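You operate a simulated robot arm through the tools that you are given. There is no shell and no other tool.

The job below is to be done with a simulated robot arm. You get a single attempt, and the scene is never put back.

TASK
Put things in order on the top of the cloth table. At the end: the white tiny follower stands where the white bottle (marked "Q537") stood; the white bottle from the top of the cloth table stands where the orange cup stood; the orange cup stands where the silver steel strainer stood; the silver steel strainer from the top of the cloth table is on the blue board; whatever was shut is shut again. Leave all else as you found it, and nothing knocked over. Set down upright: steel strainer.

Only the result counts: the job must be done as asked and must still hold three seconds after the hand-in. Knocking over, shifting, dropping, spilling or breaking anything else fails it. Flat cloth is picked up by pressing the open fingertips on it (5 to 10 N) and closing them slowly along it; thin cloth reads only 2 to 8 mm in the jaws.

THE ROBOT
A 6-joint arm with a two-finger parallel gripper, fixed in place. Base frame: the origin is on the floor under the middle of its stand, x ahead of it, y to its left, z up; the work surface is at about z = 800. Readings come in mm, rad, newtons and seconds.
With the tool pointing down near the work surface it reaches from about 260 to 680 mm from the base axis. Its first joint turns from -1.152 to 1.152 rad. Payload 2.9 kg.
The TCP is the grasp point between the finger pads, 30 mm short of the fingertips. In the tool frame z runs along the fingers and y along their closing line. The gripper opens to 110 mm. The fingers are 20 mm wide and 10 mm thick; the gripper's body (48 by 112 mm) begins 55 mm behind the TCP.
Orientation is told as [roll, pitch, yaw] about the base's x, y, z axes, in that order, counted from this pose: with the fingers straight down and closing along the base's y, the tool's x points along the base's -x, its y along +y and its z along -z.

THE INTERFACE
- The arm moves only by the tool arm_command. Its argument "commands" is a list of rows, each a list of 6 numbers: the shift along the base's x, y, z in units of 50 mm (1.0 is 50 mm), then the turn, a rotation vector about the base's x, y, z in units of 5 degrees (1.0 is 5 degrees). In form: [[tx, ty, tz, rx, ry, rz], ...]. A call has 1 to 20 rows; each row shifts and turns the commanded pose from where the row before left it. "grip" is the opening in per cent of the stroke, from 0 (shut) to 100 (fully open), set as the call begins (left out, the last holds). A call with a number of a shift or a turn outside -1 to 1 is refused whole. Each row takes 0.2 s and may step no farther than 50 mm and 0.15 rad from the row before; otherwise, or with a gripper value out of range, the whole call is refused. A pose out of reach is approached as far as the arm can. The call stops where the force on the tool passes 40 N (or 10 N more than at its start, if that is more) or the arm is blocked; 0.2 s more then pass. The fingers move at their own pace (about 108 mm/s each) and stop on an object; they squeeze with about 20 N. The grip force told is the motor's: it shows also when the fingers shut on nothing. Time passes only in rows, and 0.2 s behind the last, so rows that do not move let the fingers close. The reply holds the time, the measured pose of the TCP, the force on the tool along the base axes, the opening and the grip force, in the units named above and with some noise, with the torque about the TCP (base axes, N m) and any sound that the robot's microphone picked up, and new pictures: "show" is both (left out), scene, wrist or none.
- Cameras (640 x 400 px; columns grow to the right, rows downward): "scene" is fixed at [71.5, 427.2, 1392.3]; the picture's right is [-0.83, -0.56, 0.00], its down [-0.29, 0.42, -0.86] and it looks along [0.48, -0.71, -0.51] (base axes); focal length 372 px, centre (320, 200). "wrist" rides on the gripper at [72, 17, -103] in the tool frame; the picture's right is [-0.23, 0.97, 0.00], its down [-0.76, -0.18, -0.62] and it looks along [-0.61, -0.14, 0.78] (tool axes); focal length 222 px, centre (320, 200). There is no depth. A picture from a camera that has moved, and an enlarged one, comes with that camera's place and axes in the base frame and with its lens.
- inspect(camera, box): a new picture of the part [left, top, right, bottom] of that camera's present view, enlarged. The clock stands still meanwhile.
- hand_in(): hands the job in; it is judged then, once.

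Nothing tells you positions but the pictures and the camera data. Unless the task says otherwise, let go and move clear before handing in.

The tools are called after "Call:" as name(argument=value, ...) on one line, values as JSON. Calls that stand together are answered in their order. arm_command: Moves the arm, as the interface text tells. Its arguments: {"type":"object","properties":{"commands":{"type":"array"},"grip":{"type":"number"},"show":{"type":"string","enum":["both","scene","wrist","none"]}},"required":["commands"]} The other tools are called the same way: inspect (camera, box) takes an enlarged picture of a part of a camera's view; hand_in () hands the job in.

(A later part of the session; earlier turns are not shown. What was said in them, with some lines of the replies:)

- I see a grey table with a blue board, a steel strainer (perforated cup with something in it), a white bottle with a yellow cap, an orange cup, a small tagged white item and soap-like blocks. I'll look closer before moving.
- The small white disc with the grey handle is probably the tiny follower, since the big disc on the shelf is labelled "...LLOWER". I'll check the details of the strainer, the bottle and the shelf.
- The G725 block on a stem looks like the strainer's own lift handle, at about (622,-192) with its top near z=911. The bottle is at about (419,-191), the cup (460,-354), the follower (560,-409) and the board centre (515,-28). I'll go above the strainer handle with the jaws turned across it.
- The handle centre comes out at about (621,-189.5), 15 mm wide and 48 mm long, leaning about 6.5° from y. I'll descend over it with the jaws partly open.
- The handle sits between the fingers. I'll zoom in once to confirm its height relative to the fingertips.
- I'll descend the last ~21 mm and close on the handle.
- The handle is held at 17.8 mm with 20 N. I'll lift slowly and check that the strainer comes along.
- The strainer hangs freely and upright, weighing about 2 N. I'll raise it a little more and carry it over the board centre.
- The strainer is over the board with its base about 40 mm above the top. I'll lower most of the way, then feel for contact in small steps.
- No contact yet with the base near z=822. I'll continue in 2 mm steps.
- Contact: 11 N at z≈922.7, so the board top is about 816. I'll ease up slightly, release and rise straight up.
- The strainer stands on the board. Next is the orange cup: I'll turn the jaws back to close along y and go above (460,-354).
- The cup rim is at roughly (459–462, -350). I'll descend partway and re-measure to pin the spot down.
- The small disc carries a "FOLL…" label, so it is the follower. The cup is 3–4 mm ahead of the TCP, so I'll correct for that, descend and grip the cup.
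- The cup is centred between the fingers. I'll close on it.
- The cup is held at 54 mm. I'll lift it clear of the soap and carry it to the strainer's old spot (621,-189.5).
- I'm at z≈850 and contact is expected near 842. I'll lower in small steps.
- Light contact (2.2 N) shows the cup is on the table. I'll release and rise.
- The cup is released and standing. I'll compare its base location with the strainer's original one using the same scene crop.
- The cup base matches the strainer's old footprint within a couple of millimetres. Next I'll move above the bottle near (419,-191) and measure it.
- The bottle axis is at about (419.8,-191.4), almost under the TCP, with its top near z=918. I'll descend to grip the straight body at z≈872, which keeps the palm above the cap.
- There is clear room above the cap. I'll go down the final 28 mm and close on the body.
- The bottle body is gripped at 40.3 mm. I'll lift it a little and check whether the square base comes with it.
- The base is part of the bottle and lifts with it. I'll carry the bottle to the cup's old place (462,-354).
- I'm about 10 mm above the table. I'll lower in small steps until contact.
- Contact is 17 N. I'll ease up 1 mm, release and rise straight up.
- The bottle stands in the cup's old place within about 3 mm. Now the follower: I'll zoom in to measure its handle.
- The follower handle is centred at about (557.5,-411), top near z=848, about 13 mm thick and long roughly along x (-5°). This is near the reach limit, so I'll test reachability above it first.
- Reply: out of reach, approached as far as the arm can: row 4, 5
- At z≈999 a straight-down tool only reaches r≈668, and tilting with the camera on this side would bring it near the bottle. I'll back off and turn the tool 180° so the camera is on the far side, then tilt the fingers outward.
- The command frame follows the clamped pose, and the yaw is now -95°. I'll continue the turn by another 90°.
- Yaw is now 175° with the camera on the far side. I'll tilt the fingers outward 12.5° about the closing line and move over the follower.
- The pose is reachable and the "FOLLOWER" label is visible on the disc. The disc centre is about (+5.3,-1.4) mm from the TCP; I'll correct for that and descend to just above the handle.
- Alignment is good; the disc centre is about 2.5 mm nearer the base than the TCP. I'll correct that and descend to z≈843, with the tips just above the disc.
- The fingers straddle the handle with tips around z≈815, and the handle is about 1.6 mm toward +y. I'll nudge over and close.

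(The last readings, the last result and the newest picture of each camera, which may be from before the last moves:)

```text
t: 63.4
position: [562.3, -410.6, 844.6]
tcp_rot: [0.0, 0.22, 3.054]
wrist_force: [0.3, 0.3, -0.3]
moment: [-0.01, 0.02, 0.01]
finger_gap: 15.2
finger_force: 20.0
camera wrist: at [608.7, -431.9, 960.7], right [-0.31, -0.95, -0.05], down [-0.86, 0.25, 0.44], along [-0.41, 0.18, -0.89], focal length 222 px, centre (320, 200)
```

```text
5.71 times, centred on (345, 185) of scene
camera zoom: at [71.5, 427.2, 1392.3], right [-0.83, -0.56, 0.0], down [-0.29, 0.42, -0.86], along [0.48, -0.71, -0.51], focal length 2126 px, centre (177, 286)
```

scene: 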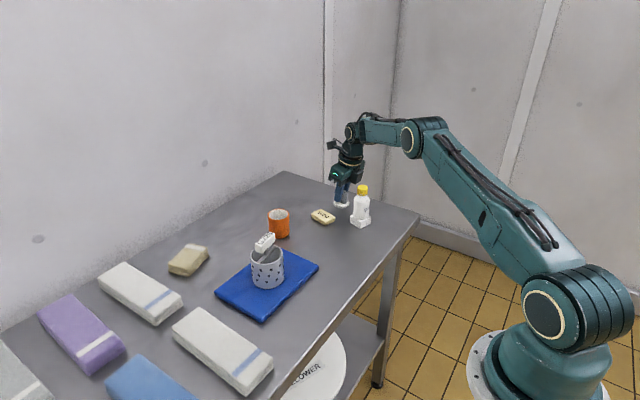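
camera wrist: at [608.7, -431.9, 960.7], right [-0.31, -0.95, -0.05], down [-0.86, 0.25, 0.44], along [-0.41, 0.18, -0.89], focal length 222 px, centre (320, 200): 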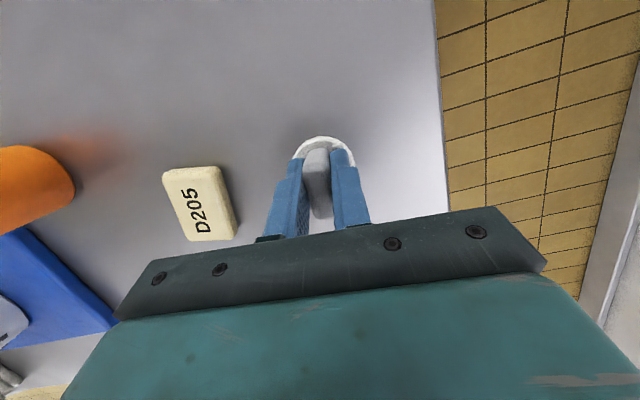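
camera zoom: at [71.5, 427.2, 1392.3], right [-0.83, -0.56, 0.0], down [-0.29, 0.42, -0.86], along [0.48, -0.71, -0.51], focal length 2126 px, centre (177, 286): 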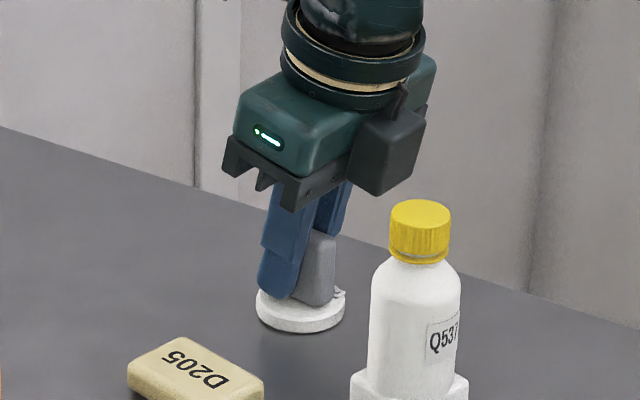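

The handle is held at 15.2 mm. I'll lift gently and check that the follower comes up flat.

Call:
arm_command(commands=[[0, 0, 0.04, 0, 0, 0], [0, 0, 0.1, 0, 0, 0], [0, 0, 0.2, 0, 0, 0], [0, 0, 0.3, 0, 0, 0], [0, 0, 0, 0, 0, 0]], show="both")

Call:
inspect(camera="scene", box=[310, 140, 390, 220])

```text
t: 64.6
position: [560.3, -409.8, 877.5]
tcp_rot: [0.0, 0.221, 3.054]
wrist_force: [0.3, 0.1, -0.2]
moment: [-0.01, -0.01, -0.01]
finger_gap: 15.4
finger_force: 20.3
camera wrist: at [607.4, -431.0, 993.8], right [-0.31, -0.95, -0.05], down [-0.86, 0.25, 0.44], along [-0.41, 0.18, -0.89], focal length 222 px, centre (320, 200)
```

scene: 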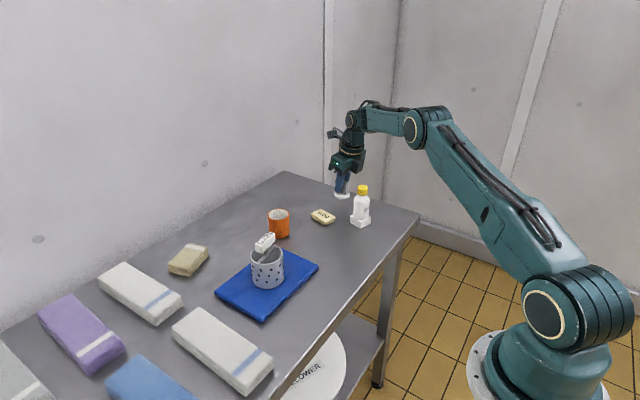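
wrist: 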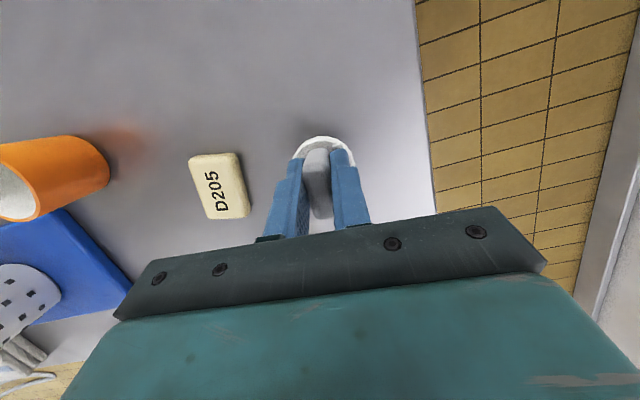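

```text
5.00 times, centred on (350, 180) of scene
camera zoom: at [71.5, 427.2, 1392.3], right [-0.83, -0.56, 0.0], down [-0.29, 0.42, -0.86], along [0.48, -0.71, -0.51], focal length 1860 px, centre (170, 300)
```

zoom: 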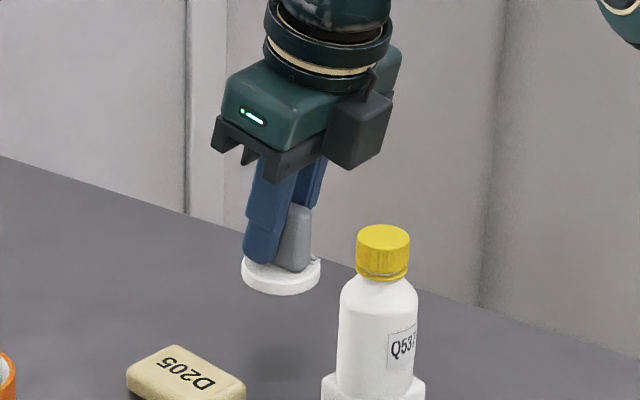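

The follower is level and clear of the table. I'll lift it above the bottle's height, then carry it to the bottle's old spot (420,-190).

Call:
arm_command(commands=[[0, 0, 0.4, 0, 0, 0], [0, 0, 0.5, 0, 0, 0], [0, 0, 0.6, 0, 0, 0], [0, 0, 0.6, 0, 0, 0], [0, 0, 0.4, 0, 0, 0], [0, 0, 0, 0, 0, 0]], show="none")

Call:
arm_command(commands=[[-0.085, 0.132, 0, 0, 0, 0], [-0.198, 0.308, 0, 0, 0, 0], [-0.283, 0.44, 0, 0, 0, 0], [-0.311, 0.484, 0, 0, 0, 0], [-0.311, 0.484, 0, 0, 0, 0], [-0.311, 0.484, 0, 0, 0, 0], [-0.311, 0.484, 0, 0, 0, 0], [-0.311, 0.484, 0, 0, 0, 0], [-0.283, 0.44, 0, 0, 0, 0], [-0.226, 0.352, 0, 0, 0, 0], [-0.141, 0.22, 0, 0, 0, 0], [-0.056, 0.088, 0, 0, 0, 0], [0, 0, 0, 0, 0, 0]], show="both")

```text
t: 66.0
position: [556.9, -406.6, 1002.7]
tcp_rot: [0.004, 0.221, 3.054]
wrist_force: [0.0, 0.1, -0.1]
moment: [-0.01, -0.02, 0.01]
finger_gap: 15.3
finger_force: 19.4
```

```text
t: 68.8
position: [417.7, -190.2, 1001.3]
tcp_rot: [-0.001, 0.217, 3.054]
wrist_force: [-0.2, 0.0, -0.6]
moment: [0.01, 0.0, 0.0]
finger_gap: 15.4
finger_force: 20.0
camera wrist: at [464.1, -211.5, 1117.4], right [-0.31, -0.95, -0.05], down [-0.86, 0.25, 0.44], along [-0.41, 0.18, -0.9], focal length 222 px, centre (320, 200)
```

scene: 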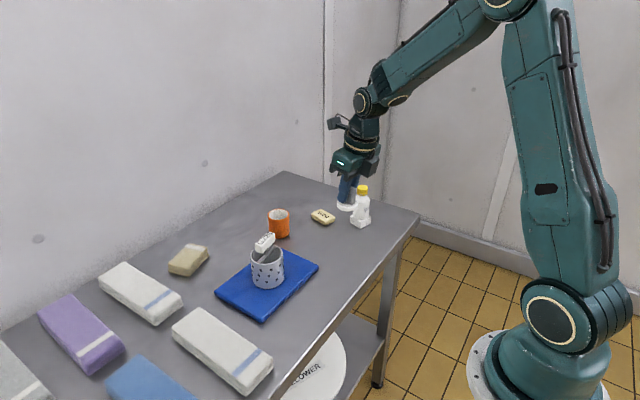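
wrist: 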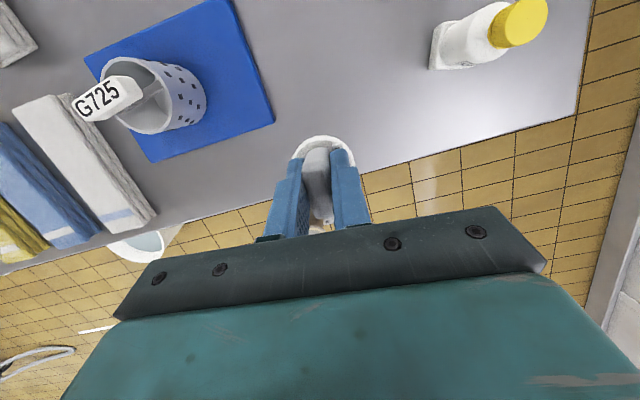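

I'm over the bottle's old spot. I'll descend to about 16 mm above the table and verify the position.

Call:
arm_command(commands=[[0, 0, -0.4, 0, 0, 0], [0, 0, -0.6, 0, 0, 0], [0, 0, -0.6, 0, 0, 0], [0, 0, -0.6, 0, 0, 0], [0, 0, -0.4, 0, 0, 0], [0, 0, -0.2, 0, 0, 0], [0, 0, 0, 0, 0, 0]], show="both")

Call:
arm_command(commands=[[0, 0, 0, 0, 0, 0]], show="none")

Call:
inspect(camera="scene", box=[240, 170, 400, 270])

```text
t: 70.4
position: [415.1, -189.4, 862.1]
tcp_rot: [0.0, 0.218, 3.054]
wrist_force: [0.2, 0.0, 0.3]
moment: [0.02, -0.03, 0.01]
finger_gap: 15.3
finger_force: 19.9
camera wrist: at [464.2, -211.0, 978.2], right [-0.31, -0.95, -0.05], down [-0.86, 0.25, 0.44], along [-0.41, 0.18, -0.89], focal length 222 px, centre (320, 200)
```

scene: 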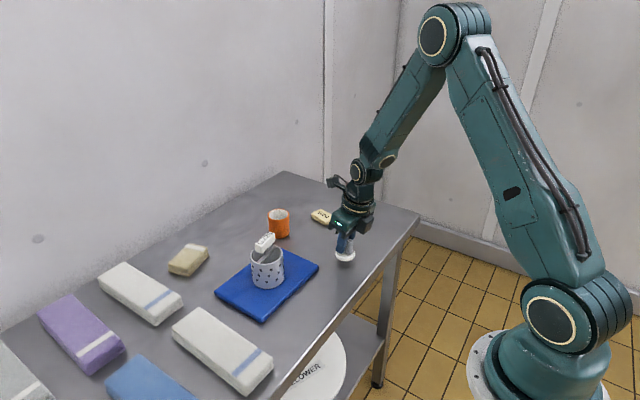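
wrist: 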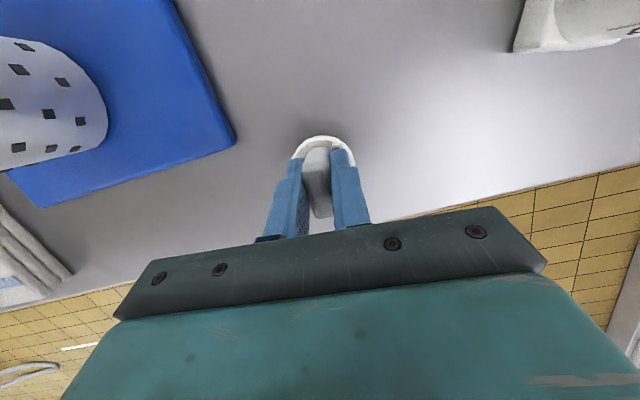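

```text
t: 70.8
position: [417.6, -189.8, 862.2]
tcp_rot: [0.002, 0.217, 3.055]
wrist_force: [0.2, 1.1, -0.6]
moment: [0.0, 0.03, 0.06]
finger_gap: 15.2
finger_force: 20.5
```

```text
4.00 times, centred on (320, 220) of scene
camera zoom: at [71.5, 427.2, 1392.3], right [-0.83, -0.56, 0.0], down [-0.29, 0.42, -0.86], along [0.48, -0.71, -0.51], focal length 1488 px, centre (320, 120)
```

zoom: 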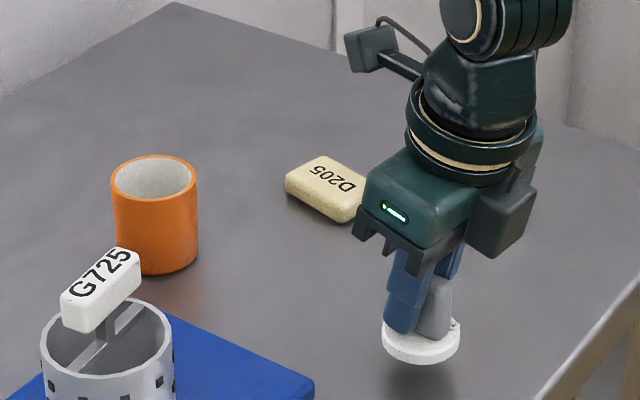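

The disc appears about 3–4 mm nearer the base than the bottle's old centre. I'll shift (+3,-1) mm and lower close to the table.

Call:
arm_command(commands=[[0.06, -0.02, -0.04, 0, 0, 0], [0, 0, -0.12, 0, 0, 0], [0, 0, -0.08, 0, 0, 0], [0, 0, 0, 0, 0, 0]], show="scene")

Call:
inspect(camera="scene", box=[320, 210, 368, 270])

```text
t: 71.8
position: [421.2, -191.6, 850.0]
tcp_rot: [0.001, 0.219, 3.054]
wrist_force: [0.7, 0.4, 0.1]
moment: [-0.01, -0.03, -0.02]
finger_gap: 15.2
finger_force: 20.4
```

scene: 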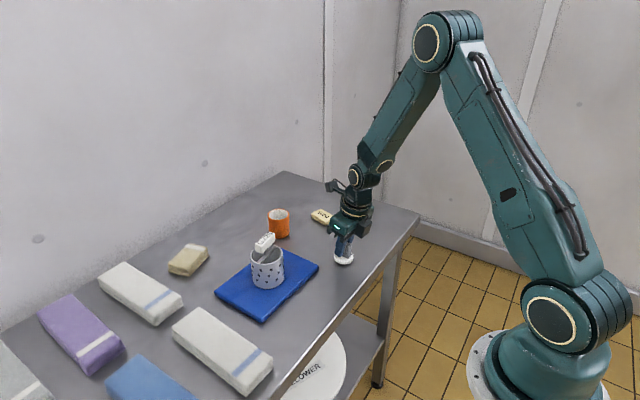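

```text
6.67 times, centred on (344, 240) of scene
camera zoom: at [71.5, 427.2, 1392.3], right [-0.83, -0.56, 0.0], down [-0.29, 0.42, -0.86], along [0.48, -0.71, -0.51], focal length 2480 px, centre (160, -67)
```

zoom: 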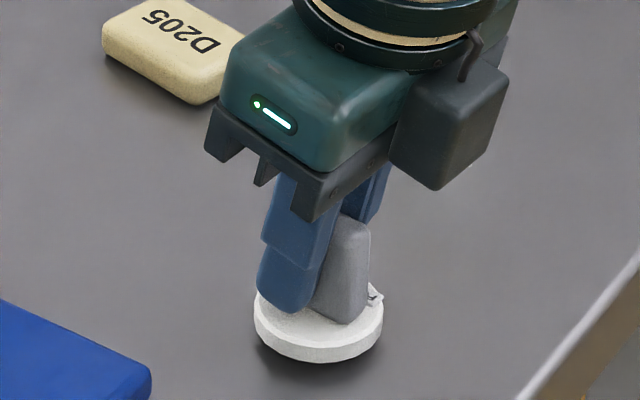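

The disc centre matches the bottle's old base centre within about 2 mm. I'll lower gently to contact.

Call:
arm_command(commands=[[0.015, -0.025, -0.05, 0, 0, 0], [0, 0, 0, 0, 0, 0]], show="none")

Call:
arm_command(commands=[[0, 0, -0.03, 0, 0, 0], [0, 0, 0, 0, 0, 0]], show="none")

Call:
arm_command(commands=[[0, 0, -0.02, 0, 0, 0], [0, 0, 0, 0, 0, 0]], show="none")

```text
t: 72.4
position: [421.4, -191.2, 847.9]
tcp_rot: [-0.001, 0.218, 3.056]
wrist_force: [-0.2, 1.9, 0.5]
moment: [-0.01, -0.02, 0.02]
finger_gap: 15.0
finger_force: 20.3
```

```text
t: 73.0
position: [421.6, -192.4, 847.4]
tcp_rot: [-0.001, 0.218, 3.054]
wrist_force: [0.6, 0.4, -0.8]
moment: [0.0, 0.01, -0.01]
finger_gap: 15.6
finger_force: 20.2
```

```text
t: 73.6
position: [422.1, -192.2, 845.1]
tcp_rot: [0.001, 0.217, 3.055]
wrist_force: [0.2, 0.5, 0.5]
moment: [-0.01, -0.04, 0.0]
finger_gap: 15.2
finger_force: 20.3
```

No contact yet. I'll continue in 1 mm steps.

Call:
arm_command(commands=[[0, 0, -0.02, 0, 0, 0], [0, 0, 0, 0, 0, 0]], show="none")

Call:
arm_command(commands=[[0, 0, -0.02, 0, 0, 0], [0, 0, 0, 0, 0, 0]], show="scene")

Call:
inspect(camera="scene", box=[320, 210, 368, 270])

```text
t: 74.2
position: [422.9, -191.5, 844.8]
tcp_rot: [-0.001, 0.216, 3.055]
wrist_force: [-2.5, 0.5, 6.2]
moment: [0.03, 0.17, -0.02]
finger_gap: 15.2
finger_force: 20.2
```

```text
t: 74.8
position: [424.3, -192.7, 842.0]
tcp_rot: [0.0, 0.22, 3.055]
wrist_force: [-1.5, 0.9, 15.8]
moment: [0.05, 0.07, 0.0]
finger_gap: 15.3
finger_force: 20.6
```

scene: 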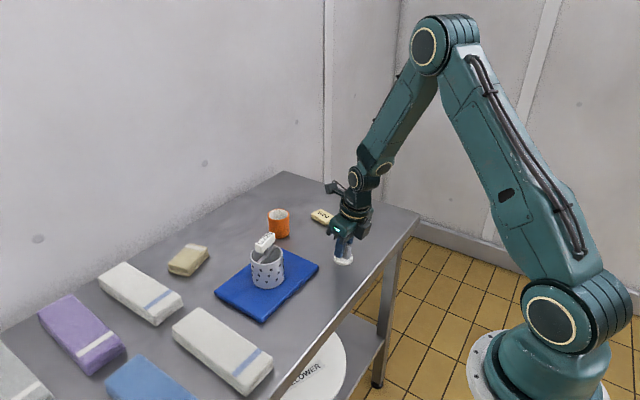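

```text
6.67 times, centred on (344, 240) of scene
camera zoom: at [71.3, 427.3, 1392.3], right [-0.83, -0.56, 0.0], down [-0.29, 0.42, -0.86], along [0.48, -0.71, -0.51], focal length 2480 px, centre (160, -67)
```

zoom: 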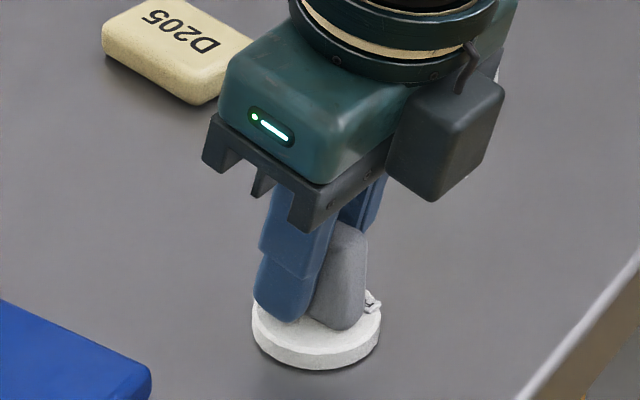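

Contact is 16 N and the disc sits on the bottle's old centre. I'll ease up slightly, open and retreat upward.

Call:
arm_command(commands=[[0, 0, 0.025, 0, 0, 0], [0, 0, 0, 0, 0, 0]], show="none")

Call:
arm_command(commands=[[0, 0, 0, 0, 0, 0], [0, 0, 0, 0, 0, 0], [0, 0, 0, 0, 0, 0]], grip=50, show="both")

Call:
arm_command(commands=[[0, 0, 0.2, 0, 0, 0], [0, 0, 0.4, 0, 0, 0], [0, 0, 0.7, 0, 0, 0], [0, 0, 0.8, 0, 0, 0], [0, 0, 0.8, 0, 0, 0], [0, 0, 0.8, 0, 0, 0]], show="both")

Call:
inspect(camera="scene", box=[240, 170, 400, 270])

```text
t: 75.4
position: [422.1, -193.3, 844.2]
tcp_rot: [0.001, 0.217, 3.053]
wrist_force: [2.1, -0.6, 5.5]
moment: [-0.02, -0.14, 0.02]
finger_gap: 15.3
finger_force: 20.2
```

```text
t: 76.2
position: [422.4, -192.7, 843.7]
tcp_rot: [0.001, 0.218, 3.054]
wrist_force: [0.6, 0.6, 0.4]
moment: [-0.01, 0.01, -0.01]
finger_gap: 55.2
finger_force: 0.0
camera wrist: at [469.6, -213.5, 959.9], right [-0.31, -0.95, -0.05], down [-0.86, 0.25, 0.44], along [-0.41, 0.18, -0.89], focal length 222 px, centre (320, 200)
```

scene: 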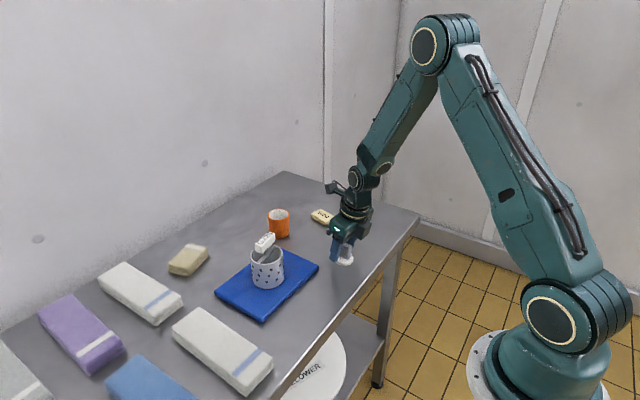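
wrist: 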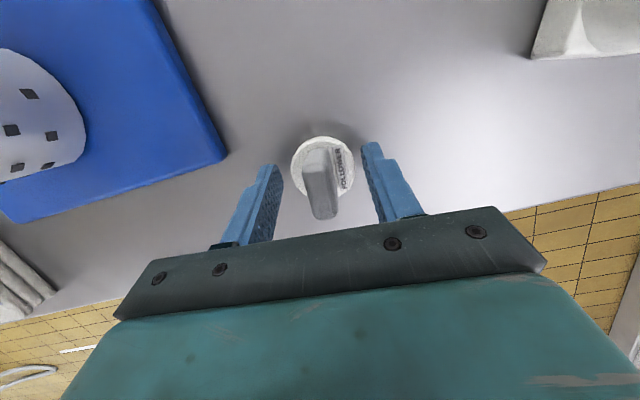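

```text
t: 77.6
position: [423.4, -192.4, 1029.9]
tcp_rot: [0.001, 0.219, 3.051]
wrist_force: [0.4, -0.1, -0.1]
moment: [0.02, 0.01, 0.0]
finger_gap: 55.0
finger_force: 0.0
camera wrist: at [470.2, -214.1, 1146.3], right [-0.31, -0.95, -0.05], down [-0.86, 0.25, 0.44], along [-0.41, 0.18, -0.89], focal length 222 px, centre (320, 200)
```

scene: 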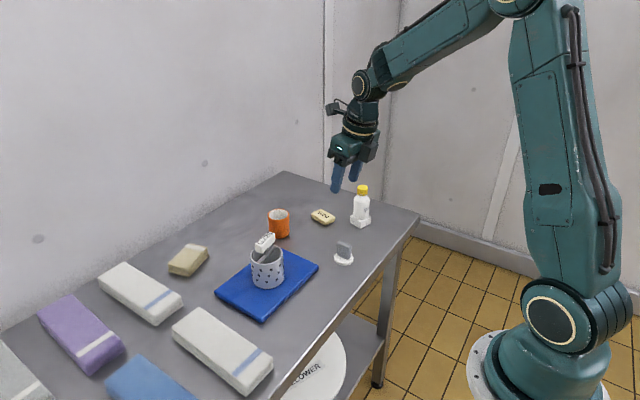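
wrist: 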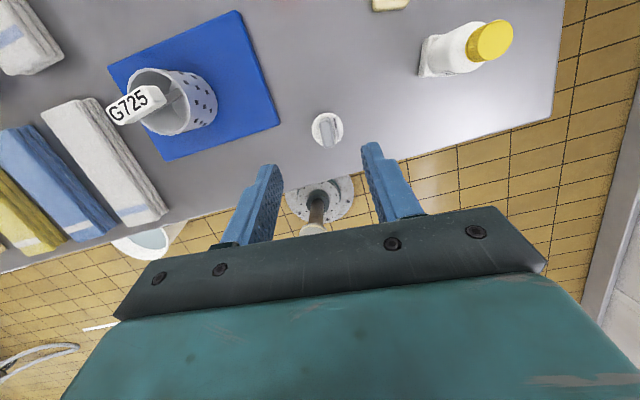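

```text
4.00 times, centred on (320, 220) of scene
camera zoom: at [71.5, 427.2, 1392.3], right [-0.83, -0.56, 0.0], down [-0.29, 0.42, -0.86], along [0.48, -0.71, -0.51], focal length 1488 px, centre (320, 120)
```

zoom: 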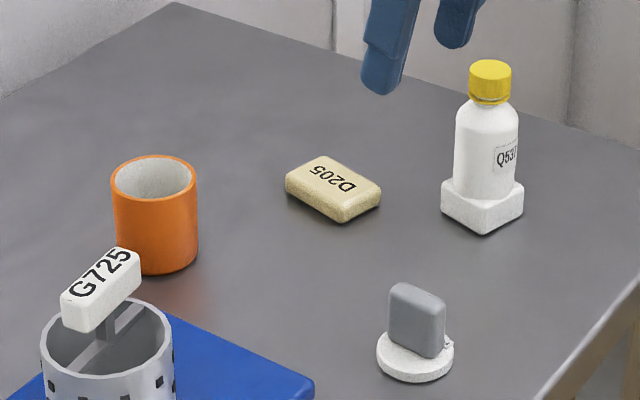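

All four items look placed. I'll do a last check of the board, the strainer and the rest before handing in.

Call:
inspect(camera="scene", box=[0, 230, 400, 400])

Call:
inspect(camera="scene", box=[210, 220, 330, 325])

```text
1.60 times, centred on (200, 315) of scene
camera zoom: at [71.5, 427.2, 1392.3], right [-0.83, -0.56, 0.0], down [-0.29, 0.42, -0.86], along [0.48, -0.71, -0.51], focal length 595 px, centre (512, 16)
```

zoom: 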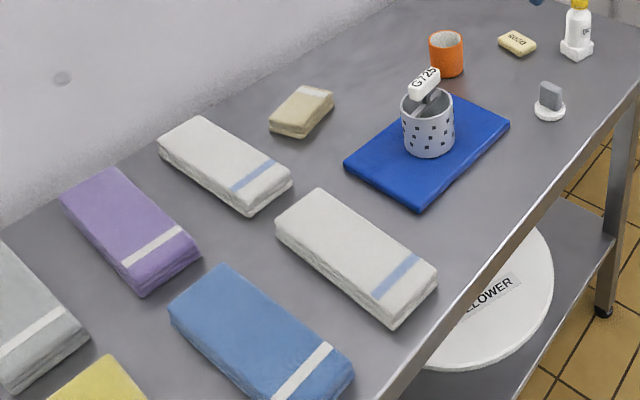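

```text
3.81 times, centred on (270, 272) of scene
camera zoom: at [71.5, 427.2, 1392.3], right [-0.83, -0.56, 0.0], down [-0.29, 0.42, -0.86], along [0.48, -0.71, -0.51], focal length 1417 px, centre (510, -76)
```

zoom: 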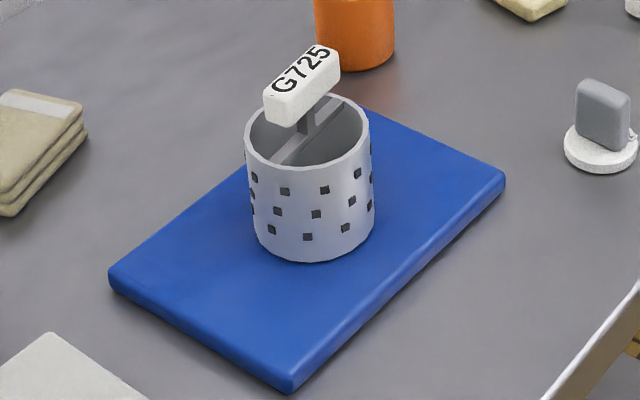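

The strainer stands upright on the blue board, and the cup is on the strainer's old spot. The bottle is on the cup's old spot with its cap on, and the follower is on the bottle's. Everything else looks untouched and the arm is clear, so I'm handing in.

Call:
hand_in()

```text
The job is handed in.
```

The job is handed in, and the last pictures showed all four items where you asked, standing upright. I haven't been told how it was judged.

- **Strainer:** it stands upright near the middle of the blue board.
- **Orange cup:** it stands where the strainer stood, within about 2 mm.
- **White bottle (Q537):** it stands where the cup stood, within about 3 mm, with its cap still on. The square white foot is part of the bottle and moved with it.
- **White tiny follower:** it stands where the bottle stood, within about 2 mm. I took the small disc on the table to be the follower because it has "FOLLOWER" printed on it. The large disc on the lower shelf was left alone.

Nothing was opened, so there was nothing to shut again. The D205 block, the folded cloths and the board looked unmoved when I checked. The gripper was empty and clear of the table at hand-in.
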